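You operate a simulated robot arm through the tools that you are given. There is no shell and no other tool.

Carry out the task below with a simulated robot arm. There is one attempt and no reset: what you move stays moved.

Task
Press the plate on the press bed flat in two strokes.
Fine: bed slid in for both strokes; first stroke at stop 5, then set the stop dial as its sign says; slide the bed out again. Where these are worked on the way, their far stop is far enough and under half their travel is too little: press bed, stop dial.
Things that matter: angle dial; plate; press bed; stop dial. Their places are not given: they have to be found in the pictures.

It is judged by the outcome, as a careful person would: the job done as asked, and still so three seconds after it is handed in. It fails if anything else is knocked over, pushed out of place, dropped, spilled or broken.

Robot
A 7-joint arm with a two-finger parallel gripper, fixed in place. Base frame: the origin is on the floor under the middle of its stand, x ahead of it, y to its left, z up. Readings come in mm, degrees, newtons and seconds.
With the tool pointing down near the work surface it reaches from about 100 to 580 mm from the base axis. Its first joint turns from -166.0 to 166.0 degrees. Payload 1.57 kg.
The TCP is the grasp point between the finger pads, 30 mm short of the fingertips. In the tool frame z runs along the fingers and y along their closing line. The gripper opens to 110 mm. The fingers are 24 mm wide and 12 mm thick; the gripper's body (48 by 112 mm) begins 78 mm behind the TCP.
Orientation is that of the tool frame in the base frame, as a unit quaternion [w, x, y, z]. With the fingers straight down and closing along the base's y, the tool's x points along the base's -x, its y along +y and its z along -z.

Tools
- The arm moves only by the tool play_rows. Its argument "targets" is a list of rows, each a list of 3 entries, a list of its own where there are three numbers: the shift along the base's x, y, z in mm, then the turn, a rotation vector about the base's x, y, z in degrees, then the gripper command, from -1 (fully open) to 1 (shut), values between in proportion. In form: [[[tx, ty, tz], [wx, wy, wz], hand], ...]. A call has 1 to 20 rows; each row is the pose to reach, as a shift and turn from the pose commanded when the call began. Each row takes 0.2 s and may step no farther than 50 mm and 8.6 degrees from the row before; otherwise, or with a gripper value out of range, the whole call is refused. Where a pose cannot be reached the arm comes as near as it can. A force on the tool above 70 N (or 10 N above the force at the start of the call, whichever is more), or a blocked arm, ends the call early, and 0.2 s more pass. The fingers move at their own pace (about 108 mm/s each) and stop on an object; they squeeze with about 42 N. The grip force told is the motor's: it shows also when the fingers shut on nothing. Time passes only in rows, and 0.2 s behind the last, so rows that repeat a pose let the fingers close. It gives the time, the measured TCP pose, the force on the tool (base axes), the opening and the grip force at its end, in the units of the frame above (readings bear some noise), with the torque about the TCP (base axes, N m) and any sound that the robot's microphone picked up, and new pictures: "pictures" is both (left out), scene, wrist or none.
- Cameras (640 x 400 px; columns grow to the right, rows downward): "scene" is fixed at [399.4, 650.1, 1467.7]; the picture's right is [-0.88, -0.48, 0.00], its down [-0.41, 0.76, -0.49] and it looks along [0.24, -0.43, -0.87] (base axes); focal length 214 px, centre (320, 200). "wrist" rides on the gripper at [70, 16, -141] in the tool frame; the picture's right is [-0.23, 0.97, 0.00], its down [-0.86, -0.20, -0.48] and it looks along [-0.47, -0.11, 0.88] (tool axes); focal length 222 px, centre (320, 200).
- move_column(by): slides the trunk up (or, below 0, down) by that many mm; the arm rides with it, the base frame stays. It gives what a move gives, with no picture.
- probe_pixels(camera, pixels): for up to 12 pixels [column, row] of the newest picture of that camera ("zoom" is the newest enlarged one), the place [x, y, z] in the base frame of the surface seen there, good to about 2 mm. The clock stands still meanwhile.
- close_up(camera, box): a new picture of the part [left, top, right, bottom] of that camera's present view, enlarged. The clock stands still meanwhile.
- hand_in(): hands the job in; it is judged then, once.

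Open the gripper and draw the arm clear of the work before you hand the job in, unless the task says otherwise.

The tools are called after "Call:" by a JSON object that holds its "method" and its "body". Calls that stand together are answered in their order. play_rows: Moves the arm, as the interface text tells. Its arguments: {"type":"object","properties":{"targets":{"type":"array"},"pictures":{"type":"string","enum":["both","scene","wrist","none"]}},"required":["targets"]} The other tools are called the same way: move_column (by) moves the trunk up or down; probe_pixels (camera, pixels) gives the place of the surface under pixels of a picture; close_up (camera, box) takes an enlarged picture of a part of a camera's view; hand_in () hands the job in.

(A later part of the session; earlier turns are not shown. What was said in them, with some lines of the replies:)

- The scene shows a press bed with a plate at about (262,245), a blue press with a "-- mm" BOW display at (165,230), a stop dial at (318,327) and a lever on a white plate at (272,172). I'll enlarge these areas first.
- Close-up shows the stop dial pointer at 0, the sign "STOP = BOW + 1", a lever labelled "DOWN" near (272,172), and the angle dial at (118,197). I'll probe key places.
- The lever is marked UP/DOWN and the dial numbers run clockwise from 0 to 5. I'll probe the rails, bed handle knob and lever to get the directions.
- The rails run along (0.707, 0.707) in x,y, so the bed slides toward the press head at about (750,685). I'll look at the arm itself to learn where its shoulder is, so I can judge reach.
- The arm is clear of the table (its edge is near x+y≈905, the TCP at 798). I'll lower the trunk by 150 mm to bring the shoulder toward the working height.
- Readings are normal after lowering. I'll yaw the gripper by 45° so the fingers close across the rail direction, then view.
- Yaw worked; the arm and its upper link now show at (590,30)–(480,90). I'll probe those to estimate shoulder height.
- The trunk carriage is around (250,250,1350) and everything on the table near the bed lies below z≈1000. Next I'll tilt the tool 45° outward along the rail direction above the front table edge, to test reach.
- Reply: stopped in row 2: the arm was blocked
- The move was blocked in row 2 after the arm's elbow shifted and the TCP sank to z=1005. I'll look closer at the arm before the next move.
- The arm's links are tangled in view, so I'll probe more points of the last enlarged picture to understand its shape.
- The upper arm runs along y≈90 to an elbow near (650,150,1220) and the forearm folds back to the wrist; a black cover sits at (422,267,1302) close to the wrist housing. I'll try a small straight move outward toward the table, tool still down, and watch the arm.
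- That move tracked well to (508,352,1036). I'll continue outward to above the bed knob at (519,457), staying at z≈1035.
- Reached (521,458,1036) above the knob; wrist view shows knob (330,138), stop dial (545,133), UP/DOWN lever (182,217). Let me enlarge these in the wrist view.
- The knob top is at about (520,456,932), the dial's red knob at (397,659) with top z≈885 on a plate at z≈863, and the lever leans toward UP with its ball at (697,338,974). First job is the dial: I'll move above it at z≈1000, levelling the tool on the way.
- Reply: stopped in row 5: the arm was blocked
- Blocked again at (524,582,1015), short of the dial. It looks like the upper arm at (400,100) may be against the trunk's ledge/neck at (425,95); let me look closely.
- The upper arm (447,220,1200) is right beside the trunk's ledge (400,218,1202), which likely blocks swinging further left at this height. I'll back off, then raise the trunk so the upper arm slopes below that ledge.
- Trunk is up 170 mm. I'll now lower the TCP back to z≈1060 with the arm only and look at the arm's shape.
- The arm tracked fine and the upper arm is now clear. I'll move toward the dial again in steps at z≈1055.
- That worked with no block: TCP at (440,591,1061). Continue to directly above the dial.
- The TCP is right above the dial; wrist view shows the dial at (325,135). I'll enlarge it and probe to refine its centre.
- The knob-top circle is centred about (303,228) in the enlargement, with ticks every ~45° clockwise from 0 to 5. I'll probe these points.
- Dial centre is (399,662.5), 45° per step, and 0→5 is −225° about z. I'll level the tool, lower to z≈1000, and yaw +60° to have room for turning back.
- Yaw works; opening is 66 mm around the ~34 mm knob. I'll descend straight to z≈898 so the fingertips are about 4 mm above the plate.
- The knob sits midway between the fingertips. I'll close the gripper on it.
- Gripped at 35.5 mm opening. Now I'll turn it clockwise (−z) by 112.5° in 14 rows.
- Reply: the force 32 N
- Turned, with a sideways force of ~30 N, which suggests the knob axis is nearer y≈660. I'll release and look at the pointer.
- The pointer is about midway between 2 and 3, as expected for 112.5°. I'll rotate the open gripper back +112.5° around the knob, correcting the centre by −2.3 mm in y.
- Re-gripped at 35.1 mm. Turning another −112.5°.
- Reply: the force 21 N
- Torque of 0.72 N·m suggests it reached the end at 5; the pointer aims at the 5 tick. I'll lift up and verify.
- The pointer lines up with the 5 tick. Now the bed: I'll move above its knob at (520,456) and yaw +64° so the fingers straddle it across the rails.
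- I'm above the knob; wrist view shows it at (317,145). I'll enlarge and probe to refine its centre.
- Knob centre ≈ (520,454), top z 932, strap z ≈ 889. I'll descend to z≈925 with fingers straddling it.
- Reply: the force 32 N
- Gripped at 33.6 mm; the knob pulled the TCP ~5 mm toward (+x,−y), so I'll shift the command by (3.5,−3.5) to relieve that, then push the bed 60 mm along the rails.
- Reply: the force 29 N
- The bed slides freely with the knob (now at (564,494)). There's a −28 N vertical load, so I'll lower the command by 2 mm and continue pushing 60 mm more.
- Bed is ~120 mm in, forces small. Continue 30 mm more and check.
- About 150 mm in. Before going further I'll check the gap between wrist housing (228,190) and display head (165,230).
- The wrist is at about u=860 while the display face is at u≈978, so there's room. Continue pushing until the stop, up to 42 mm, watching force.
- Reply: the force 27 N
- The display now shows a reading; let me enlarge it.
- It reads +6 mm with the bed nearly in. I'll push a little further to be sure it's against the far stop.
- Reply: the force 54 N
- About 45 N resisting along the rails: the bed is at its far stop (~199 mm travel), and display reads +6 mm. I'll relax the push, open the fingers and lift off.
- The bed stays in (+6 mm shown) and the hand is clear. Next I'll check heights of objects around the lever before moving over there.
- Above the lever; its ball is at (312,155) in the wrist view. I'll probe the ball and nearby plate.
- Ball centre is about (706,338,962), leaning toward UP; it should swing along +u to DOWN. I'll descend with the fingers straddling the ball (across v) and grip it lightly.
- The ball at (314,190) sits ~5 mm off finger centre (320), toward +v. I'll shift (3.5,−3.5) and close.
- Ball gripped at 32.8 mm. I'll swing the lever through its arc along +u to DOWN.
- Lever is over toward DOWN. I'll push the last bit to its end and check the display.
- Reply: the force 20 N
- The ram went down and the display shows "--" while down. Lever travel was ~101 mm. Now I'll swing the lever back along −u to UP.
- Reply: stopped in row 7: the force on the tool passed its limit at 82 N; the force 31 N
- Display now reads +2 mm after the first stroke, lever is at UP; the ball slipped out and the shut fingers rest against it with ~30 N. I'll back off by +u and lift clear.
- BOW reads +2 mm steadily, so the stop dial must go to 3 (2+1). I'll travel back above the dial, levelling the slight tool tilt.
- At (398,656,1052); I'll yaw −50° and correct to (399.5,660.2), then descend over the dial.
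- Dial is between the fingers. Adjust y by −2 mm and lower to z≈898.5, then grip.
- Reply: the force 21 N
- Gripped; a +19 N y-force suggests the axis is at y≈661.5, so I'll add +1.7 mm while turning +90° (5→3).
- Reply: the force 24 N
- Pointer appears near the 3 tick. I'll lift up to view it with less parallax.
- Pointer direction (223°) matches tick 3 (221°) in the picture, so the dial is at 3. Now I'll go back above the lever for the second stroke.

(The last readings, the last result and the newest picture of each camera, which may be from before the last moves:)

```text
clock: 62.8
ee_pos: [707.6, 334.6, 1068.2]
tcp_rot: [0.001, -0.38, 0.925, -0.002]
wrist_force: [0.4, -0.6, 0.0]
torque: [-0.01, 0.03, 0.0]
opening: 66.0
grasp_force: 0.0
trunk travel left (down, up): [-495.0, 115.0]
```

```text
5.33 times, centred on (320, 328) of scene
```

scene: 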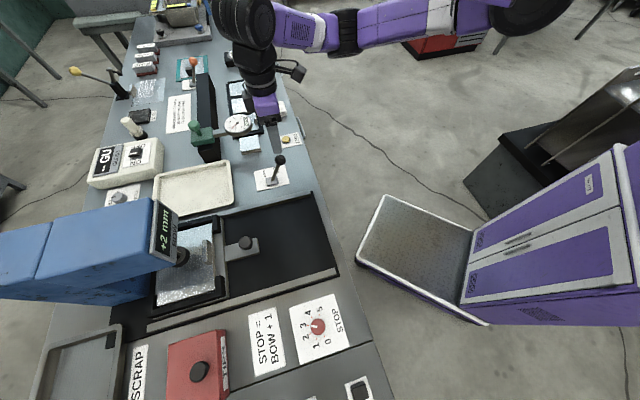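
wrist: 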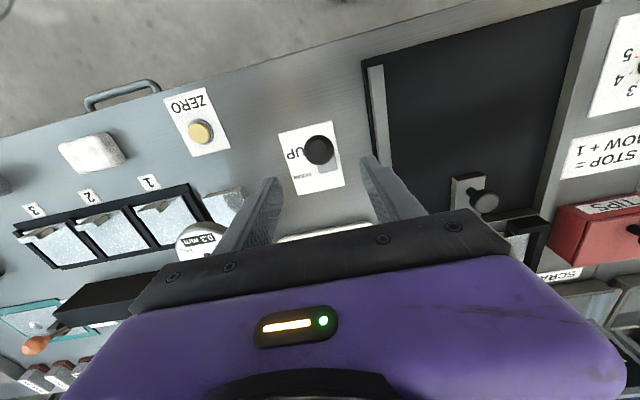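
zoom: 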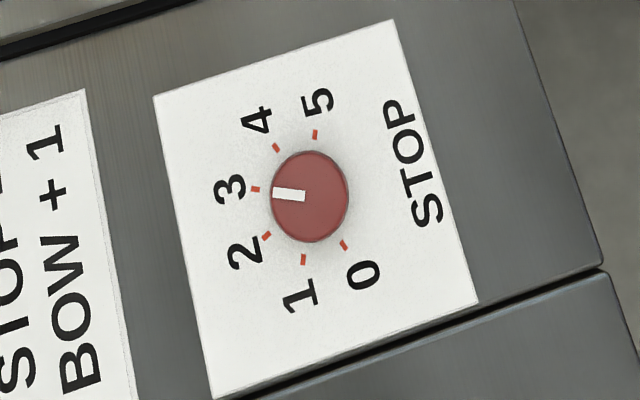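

Scene close-up confirms the dial at 3, bed in, +2 mm shown. I'll descend on the lever ball again, slightly deeper (z≈962), and grip it.

Call:
{"method": "play_rows", "body": {"targets": [[[0, 0, -35], [0, 0, 0], -0.2], [[0, 0, -70], [0, 0, 0], -0.2], [[0, 0, -106], [0, 0, 0], -0.2], [[0, 0, -106], [0, 0, 0], -0.2]], "pictures": "wrist"}}

```text
clock: 63.8
ee_pos: [708.2, 334.9, 961.2]
tcp_rot: [0.001, -0.381, 0.925, -0.001]
wrist_force: [-1.3, -0.4, -0.4]
torque: [0.0, -0.01, -0.01]
opening: 66.0
grasp_force: 0.2
trunk travel left (down, up): [-495.0, 115.0]
```

wrist: 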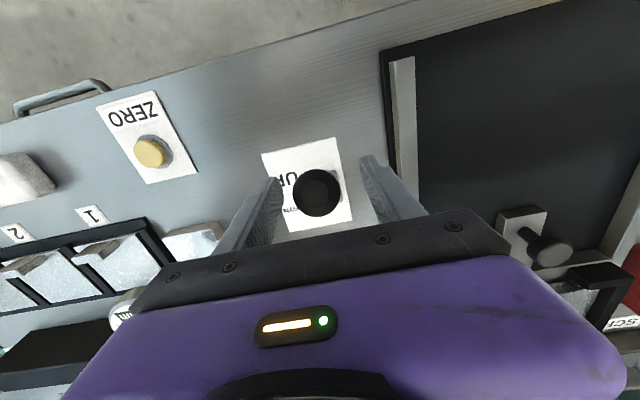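

Ball at (316,192), nearly centred. Grip with a small (1.5,−1.5) correction.

Call:
{"method": "play_rows", "body": {"targets": [[[1.5, -1.5, 0], [0, 0, 0], -0.2], [[1.5, -1.5, 0], [0, 0, 0], 1], [[1.5, -1.5, 0], [0, 0, 0], 1], [[1.5, -1.5, 0], [0, 0, 0], 1]], "pictures": "none"}}

Call:
{"method": "play_rows", "body": {"targets": [[[8.1, 8.1, 5.5], [0, 0, 0], 1], [[16.5, 16.5, 9.5], [0, 0, 0], 1], [[25.2, 25.2, 12], [0, 0, 0], 1], [[35.4, 35.4, 13], [0, 0, 0], 1], [[45.5, 45.5, 12], [0, 0, 0], 1], [[54.2, 54.2, 9.5], [0, 0, 0], 1], [[62.6, 62.6, 5.5], [0, 0, 0], 1], [[66.7, 66.7, 2], [0, 0, 0], 1], [[70.7, 70.7, -1], [0, 0, 0], 1], [[70.7, 70.7, -1], [0, 0, 0], 1]], "pictures": "both"}}

Call:
{"method": "close_up", "body": {"camera": "scene", "box": [140, 190, 240, 310]}}

```text
clock: 64.8
ee_pos: [709.8, 334.1, 961.1]
tcp_rot: [0.0, -0.381, 0.925, -0.001]
wrist_force: [0.2, 0.7, -1.8]
torque: [0.07, -0.02, -0.03]
opening: 33.0
grasp_force: 40.8
trunk travel left (down, up): [-495.0, 115.0]
```

```text
clock: 67.0
ee_pos: [780.4, 404.8, 961.8]
tcp_rot: [0.002, -0.379, 0.925, 0.0]
wrist_force: [-10.4, -9.4, 15.6]
torque: [-0.12, 0.13, -0.01]
opening: 32.1
grasp_force: 40.7
trunk travel left (down, up): [-495.0, 115.0]
```

scene: 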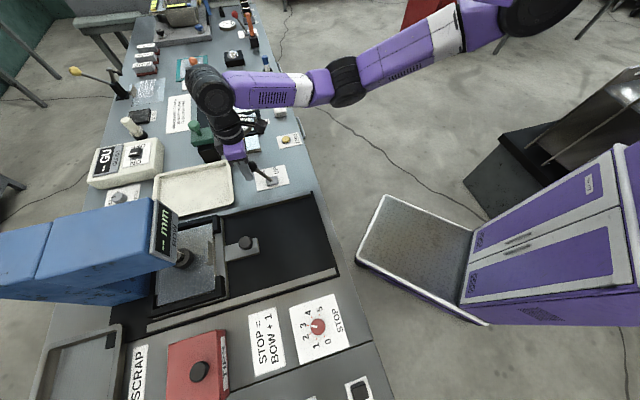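
wrist: 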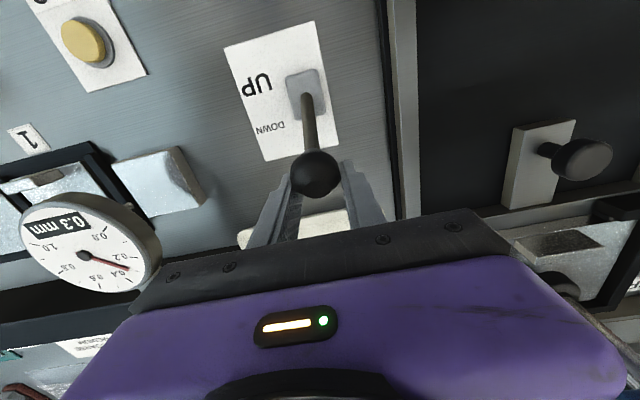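

```text
3.33 times, centred on (190, 250) of scene
```

zoom: 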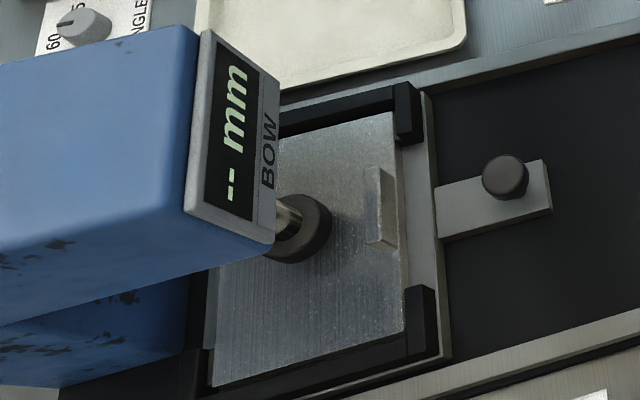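

Ram is down for the second stroke. The ball has crept toward the −u edge of the pads, (315,175), so I'll open, recentre by −8 mm in u, and regrip before pulling back.

Call:
{"method": "play_rows", "body": {"targets": [[[0, 0, 0], [0, 0, 0], 0.1], [[0, 0, 0], [0, 0, 0], 0.1], [[-5.7, -5.7, 0], [0, 0, 0], 0.1], [[-5.7, -5.7, 0], [0, 0, 0], 0.1]], "pictures": "wrist"}}

```text
clock: 68.0
ee_pos: [774.8, 399.6, 960.9]
tcp_rot: [0.002, -0.379, 0.925, -0.001]
wrist_force: [-0.8, -0.1, 0.5]
torque: [-0.02, 0.0, 0.02]
opening: 49.5
grasp_force: 0.0
trunk travel left (down, up): [-495.0, 115.0]
```

wrist: 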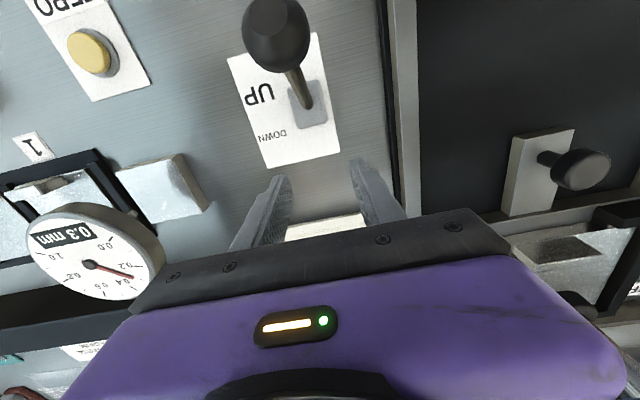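

The lever sprang back to UP by itself. I'll check the display and lift away.

Call:
{"method": "play_rows", "body": {"targets": [[[0, 0, 40], [0, 0, 0], -0.2], [[0, 0, 80], [0, 0, 0], -0.2], [[0, 0, 105], [0, 0, 0], -0.2]], "pictures": "both"}}

Call:
{"method": "close_up", "body": {"camera": "scene", "box": [140, 190, 240, 310]}}

```text
clock: 68.8
ee_pos: [773.4, 399.7, 1065.9]
tcp_rot: [0.001, -0.379, 0.925, -0.002]
wrist_force: [0.7, -0.1, 0.0]
torque: [-0.02, 0.05, 0.01]
opening: 66.1
grasp_force: 0.0
trunk travel left (down, up): [-495.0, 115.0]
```

scene: 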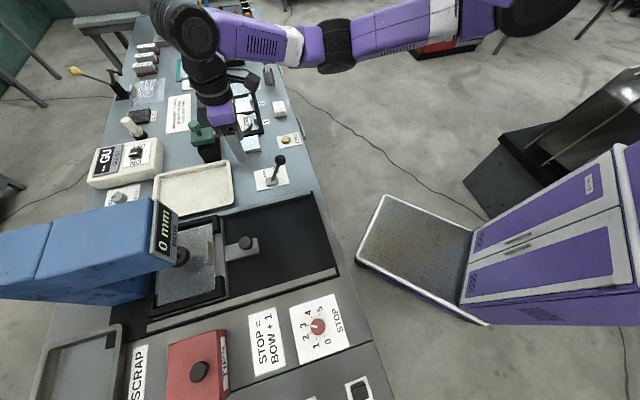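
wrist: 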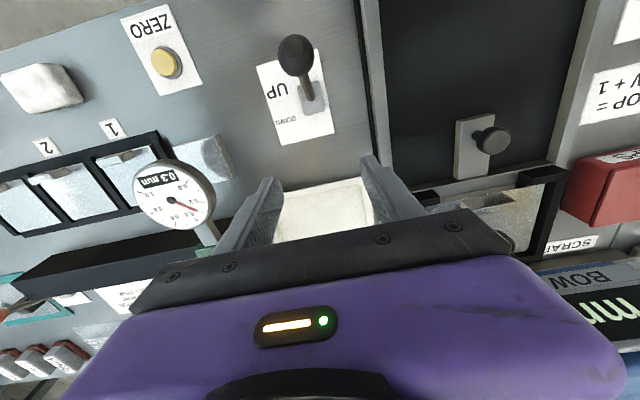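

```text
3.33 times, centred on (190, 250) of scene
```

zoom: 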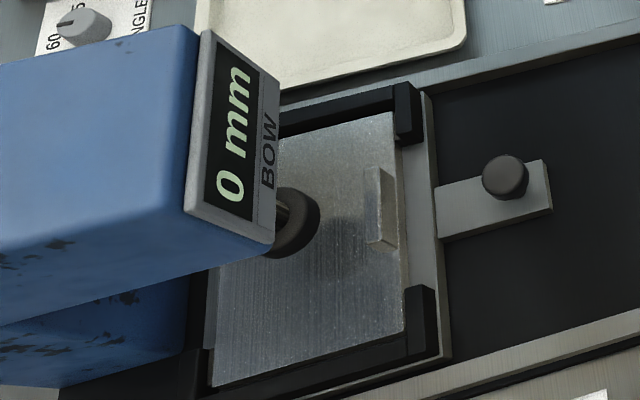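

BOW now reads 0 mm: the plate is flat. Next I'll go back above the bed knob at about (662,591) to slide the bed out.

Call:
{"method": "play_rows", "body": {"targets": [[[-25, 40, 0], [0, 0, 0], -0.2], [[-50, 80, 0], [0, 0, 0], -0.2], [[-75, 120, 0], [0, 0, 0], -0.2], [[-95, 155, 0], [0, 0, 0], -0.2], [[-112, 180, 0], [0, 0, 0], -0.2], [[-111.5, 190.8, -30], [0, 0, 0], -0.2], [[-111.5, 190.8, -66], [0, 0, 0], -0.2], [[-111.5, 190.8, -66], [0, 0, 0], -0.2]], "pictures": "both"}}

```text
clock: 70.6
ee_pos: [663.3, 589.9, 1000.5]
tcp_rot: [0.001, -0.38, 0.925, -0.001]
wrist_force: [-0.4, -0.1, -0.2]
torque: [-0.02, 0.0, -0.02]
opening: 66.4
grasp_force: 0.1
trunk travel left (down, up): [-495.0, 115.0]
```

scene: 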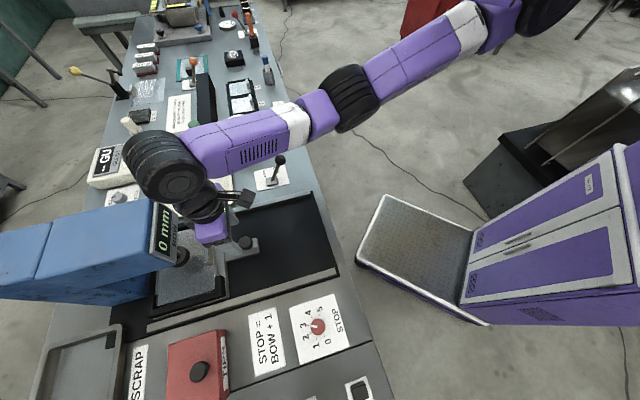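
wrist: 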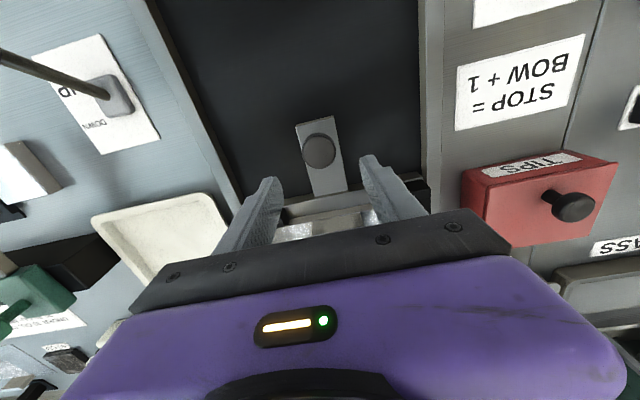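

The knob appears between the fingers as before. Descend to z≈922 and grip.

Call:
{"method": "play_rows", "body": {"targets": [[[0, 0, -35], [0, 0, 0], -0.2], [[0, 0, -65], [0, 0, 0], -0.2], [[0, 0, -78], [0, 0, 0], -0.2], [[0, 0, -78], [0, 0, 0], -0.2]], "pictures": "wrist"}}

Call:
{"method": "play_rows", "body": {"targets": [[[0, 0, 0], [0, 0, 0], 1], [[0, 0, 0], [0, 0, 0], 1], [[0, 0, 0], [0, 0, 0], 1]], "pictures": "wrist"}}

```text
clock: 71.6
ee_pos: [663.9, 590.2, 921.3]
tcp_rot: [0.001, -0.38, 0.925, -0.001]
wrist_force: [-0.2, 0.1, -0.6]
torque: [0.01, 0.02, 0.03]
opening: 65.6
grasp_force: 0.1
trunk travel left (down, up): [-495.0, 115.0]
```

wrist: 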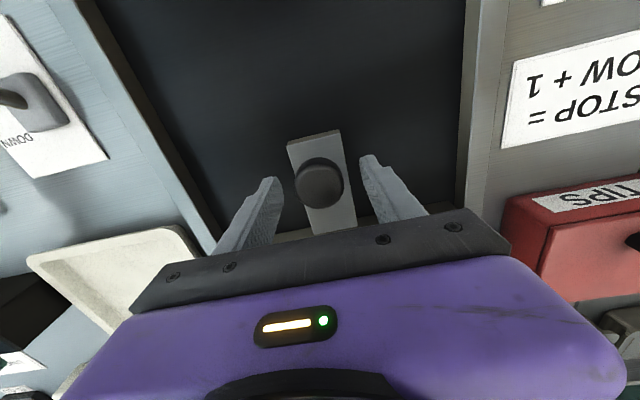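

```text
clock: 72.4
ee_pos: [662.1, 592.7, 921.0]
tcp_rot: [0.0, -0.38, 0.925, -0.001]
wrist_force: [-5.2, 6.5, -4.1]
torque: [0.57, -0.19, 0.05]
opening: 33.5
grasp_force: 41.3
trunk travel left (down, up): [-495.0, 115.0]
```

wrist: 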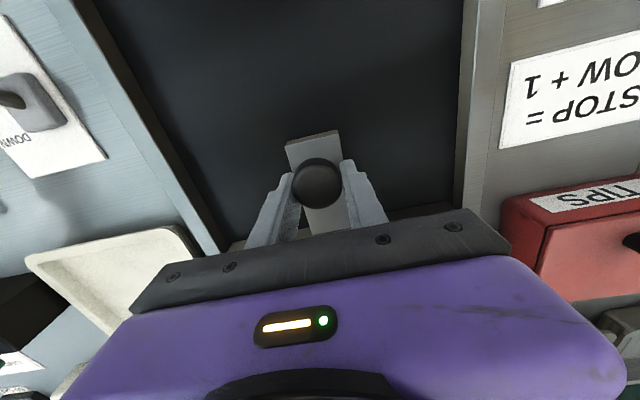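

Gripped at 33.5 mm with small forces. I'll pull the bed out along −u, 100 mm first.

Call:
{"method": "play_rows", "body": {"targets": [[[-7, -7, 0], [0, 0, 0], 1], [[-14, -14, 0], [0, 0, 0], 1], [[-21, -21, 0], [0, 0, 0], 1], [[-28, -28, 0], [0, 0, 0], 1], [[-35, -35, 0], [0, 0, 0], 1], [[-42, -42, 0], [0, 0, 0], 1], [[-49, -49, 0], [0, 0, 0], 1], [[-56, -56, 0], [0, 0, 0], 1], [[-63, -63, 0], [0, 0, 0], 1], [[-70, -70, 0], [0, 0, 0], 1]], "pictures": "both"}}

```text
clock: 74.6
ee_pos: [591.9, 521.1, 921.7]
tcp_rot: [0.0, -0.38, 0.925, -0.002]
wrist_force: [-14.9, 16.4, -13.8]
torque: [-0.05, 0.01, -0.2]
opening: 33.9
grasp_force: 41.4
trunk travel left (down, up): [-495.0, 115.0]
```

scene: 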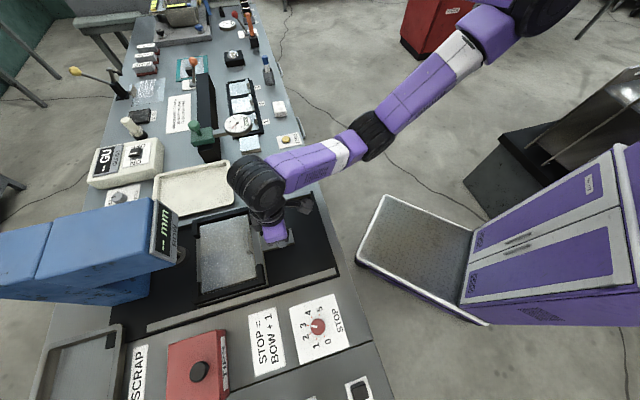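
wrist: 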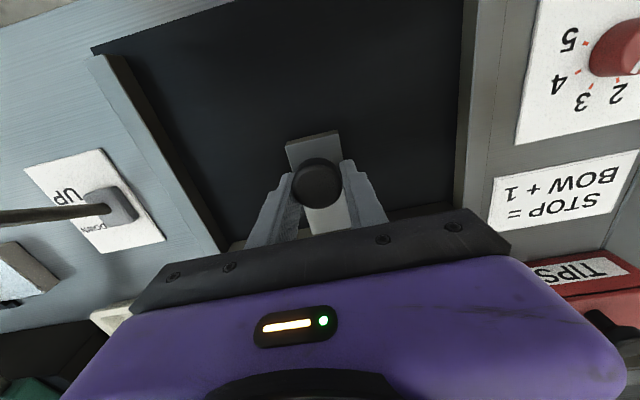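

The bed is 100 mm out and follows well. I'll pull the remaining ~100 mm, with a small sideways correction.

Call:
{"method": "play_rows", "body": {"targets": [[[-8, -6, 0], [0, 0, 0], 1], [[-15, -13, 0], [0, 0, 0], 1], [[-22, -20, 0], [0, 0, 0], 1], [[-29, -27, 0], [0, 0, 0], 1], [[-36, -34, 0], [0, 0, 0], 1], [[-43, -41, 0], [0, 0, 0], 1], [[-50, -48, 0], [0, 0, 0], 1], [[-57, -55, 0], [0, 0, 0], 1], [[-63, -61, 0], [0, 0, 0], 1], [[-67, -65, 0], [0, 0, 0], 1]], "pictures": "both"}}

```text
clock: 76.8
ee_pos: [527.9, 456.2, 920.7]
tcp_rot: [0.002, -0.378, 0.926, -0.001]
wrist_force: [6.4, 18.9, -25.8]
torque: [0.05, 0.4, -0.12]
opening: 33.9
grasp_force: 41.2
trunk travel left (down, up): [-495.0, 115.0]
```

scene: 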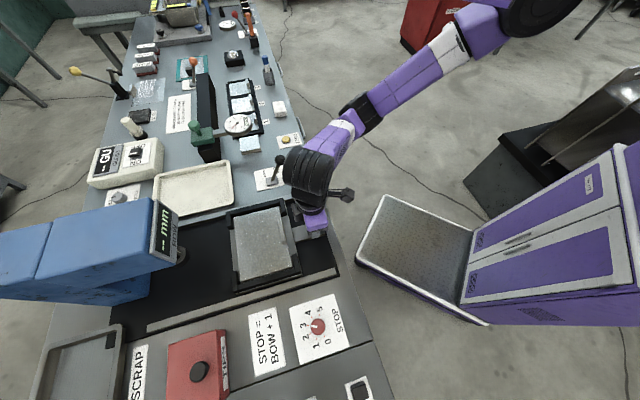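
wrist: 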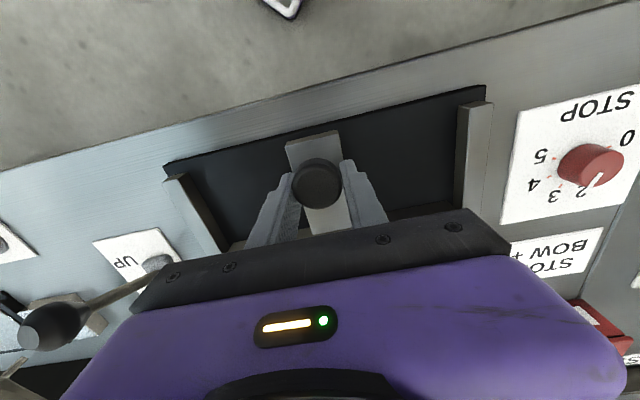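

Bed appears back at its original place; ~18 N resisting suggests the out stop. One more small 4 mm pull to confirm.

Call:
{"method": "play_rows", "body": {"targets": [[[-1.5, -1.5, -1], [0, 0, 0], 1], [[-3, -3, -2], [0, 0, 0], 1], [[-3, -3, -2], [0, 0, 0], 1]], "pictures": "none"}}

```text
clock: 77.6
ee_pos: [525.5, 454.1, 922.7]
tcp_rot: [0.004, -0.378, 0.926, 0.001]
wrist_force: [20.7, 25.8, 10.1]
torque: [0.17, 0.17, -0.06]
opening: 34.1
grasp_force: 41.5
trunk travel left (down, up): [-495.0, 115.0]
```

33 N resisting along +u: the bed is at its out stop. I'll relax, open the fingers and lift clear.

Call:
{"method": "play_rows", "body": {"targets": [[[2.5, 2.5, 0], [0, 0, 0], 1], [[2.5, 2.5, 0], [0, 0, 0], -0.2], [[2.5, 2.5, 0], [0, 0, 0], -0.2], [[2.5, 2.5, 0], [0, 0, 0], -0.2], [[2.5, 2.5, 40], [0, 0, 0], -0.2], [[2.5, 2.5, 80], [0, 0, 0], -0.2], [[2.5, 2.5, 125], [0, 0, 0], -0.2]], "pictures": "both"}}

```text
clock: 79.2
ee_pos: [525.4, 454.7, 1045.9]
tcp_rot: [0.001, -0.38, 0.925, -0.002]
wrist_force: [-0.5, -0.9, 0.2]
torque: [0.03, 0.01, -0.02]
opening: 65.9
grasp_force: 0.1
trunk travel left (down, up): [-495.0, 115.0]
```

scene: 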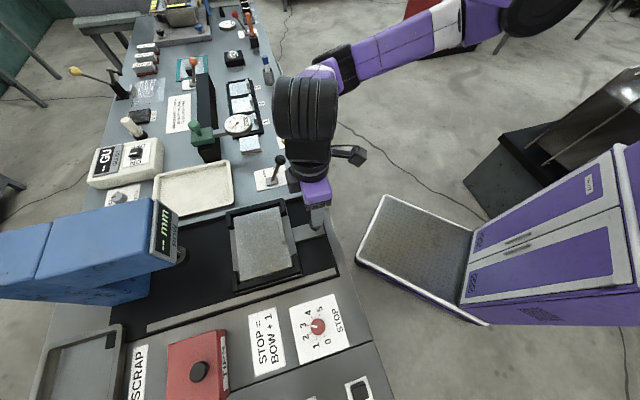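
wrist: 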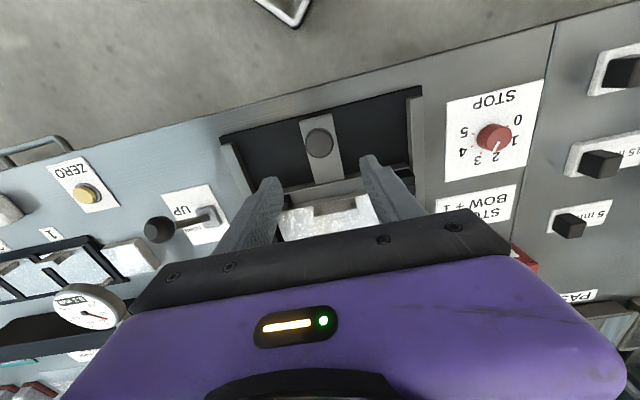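

The bed is out and the fingers clear it. I'll open fully and draw the arm back off the table.

Call:
{"method": "play_rows", "body": {"targets": [[[-5, -20, 35], [0, 0, 0], -0.6], [[-12, -50, 70], [0, 0, 0], -1], [[-20, -85, 100], [0, 0, 0], -1], [[-28, -120, 120], [0, 0, 0], -1], [[-33, -148, 140], [0, 0, 0], -1]], "pictures": "both"}}

Call:
{"method": "close_up", "body": {"camera": "scene", "box": [140, 190, 380, 340]}}

Call:
{"method": "close_up", "body": {"camera": "scene", "box": [80, 90, 320, 240]}}

```text
clock: 80.4
ee_pos: [492.5, 306.7, 1184.6]
tcp_rot: [0.0, -0.38, 0.925, -0.001]
wrist_force: [-0.3, -0.4, 0.8]
torque: [-0.02, -0.02, 0.02]
opening: 110.0
grasp_force: 0.0
trunk travel left (down, up): [-495.0, 115.0]
```

scene: 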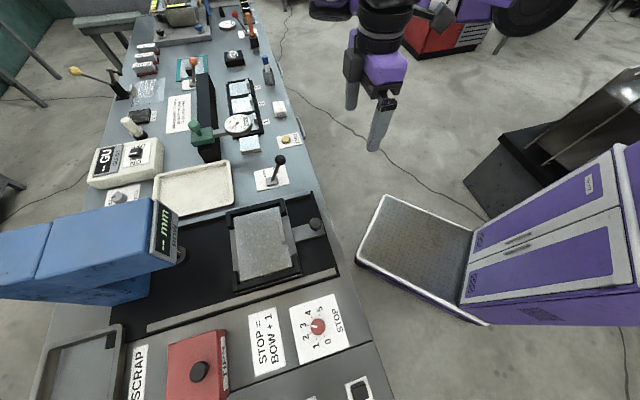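
wrist: 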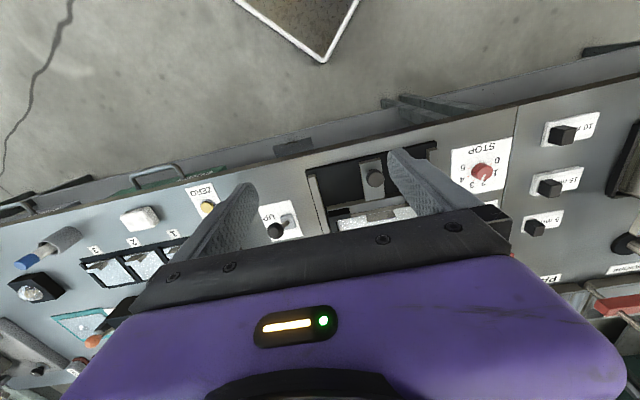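

```text
2.67 times, centred on (260, 265) of scene
```

zoom: 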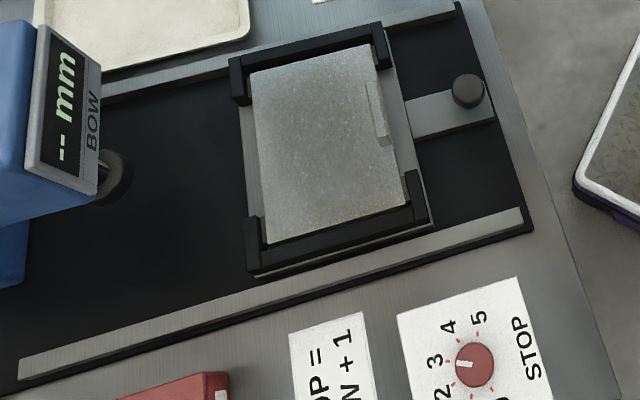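

```text
2.67 times, centred on (200, 165) of scene
```

zoom: 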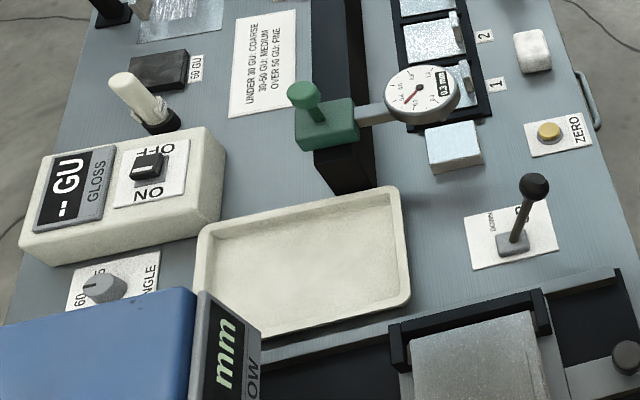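

The plate is flat (BOW read 0 mm after the second stroke). The bed is back at its original out position, the dial sits at 3, the lever is at UP, nothing else has moved, and the arm is clear with the gripper open. I'm handing the job in.

Call:
{"method": "hand_in", "body": {}}

```text
The job is handed in.
```

The plate is pressed flat in two strokes: the BOW display went from +6 mm to +2 mm after the first stroke and read 0 mm after the second. I've handed the job in and don't have a verdict back yet.

- **First stroke:** the stop dial was turned from 0 to 5 and the bed pushed to its far stop before the lever was pulled down.
- **Second stroke:** the sign says STOP = BOW + 1, so with +2 mm showing I set the dial to 3. The bed stayed in throughout.
- **Finish:** the bed is slid back out to its stop and the lever is at UP. The dial is left at 3, and the arm is clear of the table with the gripper open.

On the first return stroke the lever ball slipped out of the fingers. They bumped it at about 82 N, which stopped the move. The lever had already gone back to UP and worked normally for the second stroke. The final pictures show nothing out of place, and I never touched the angle dial.
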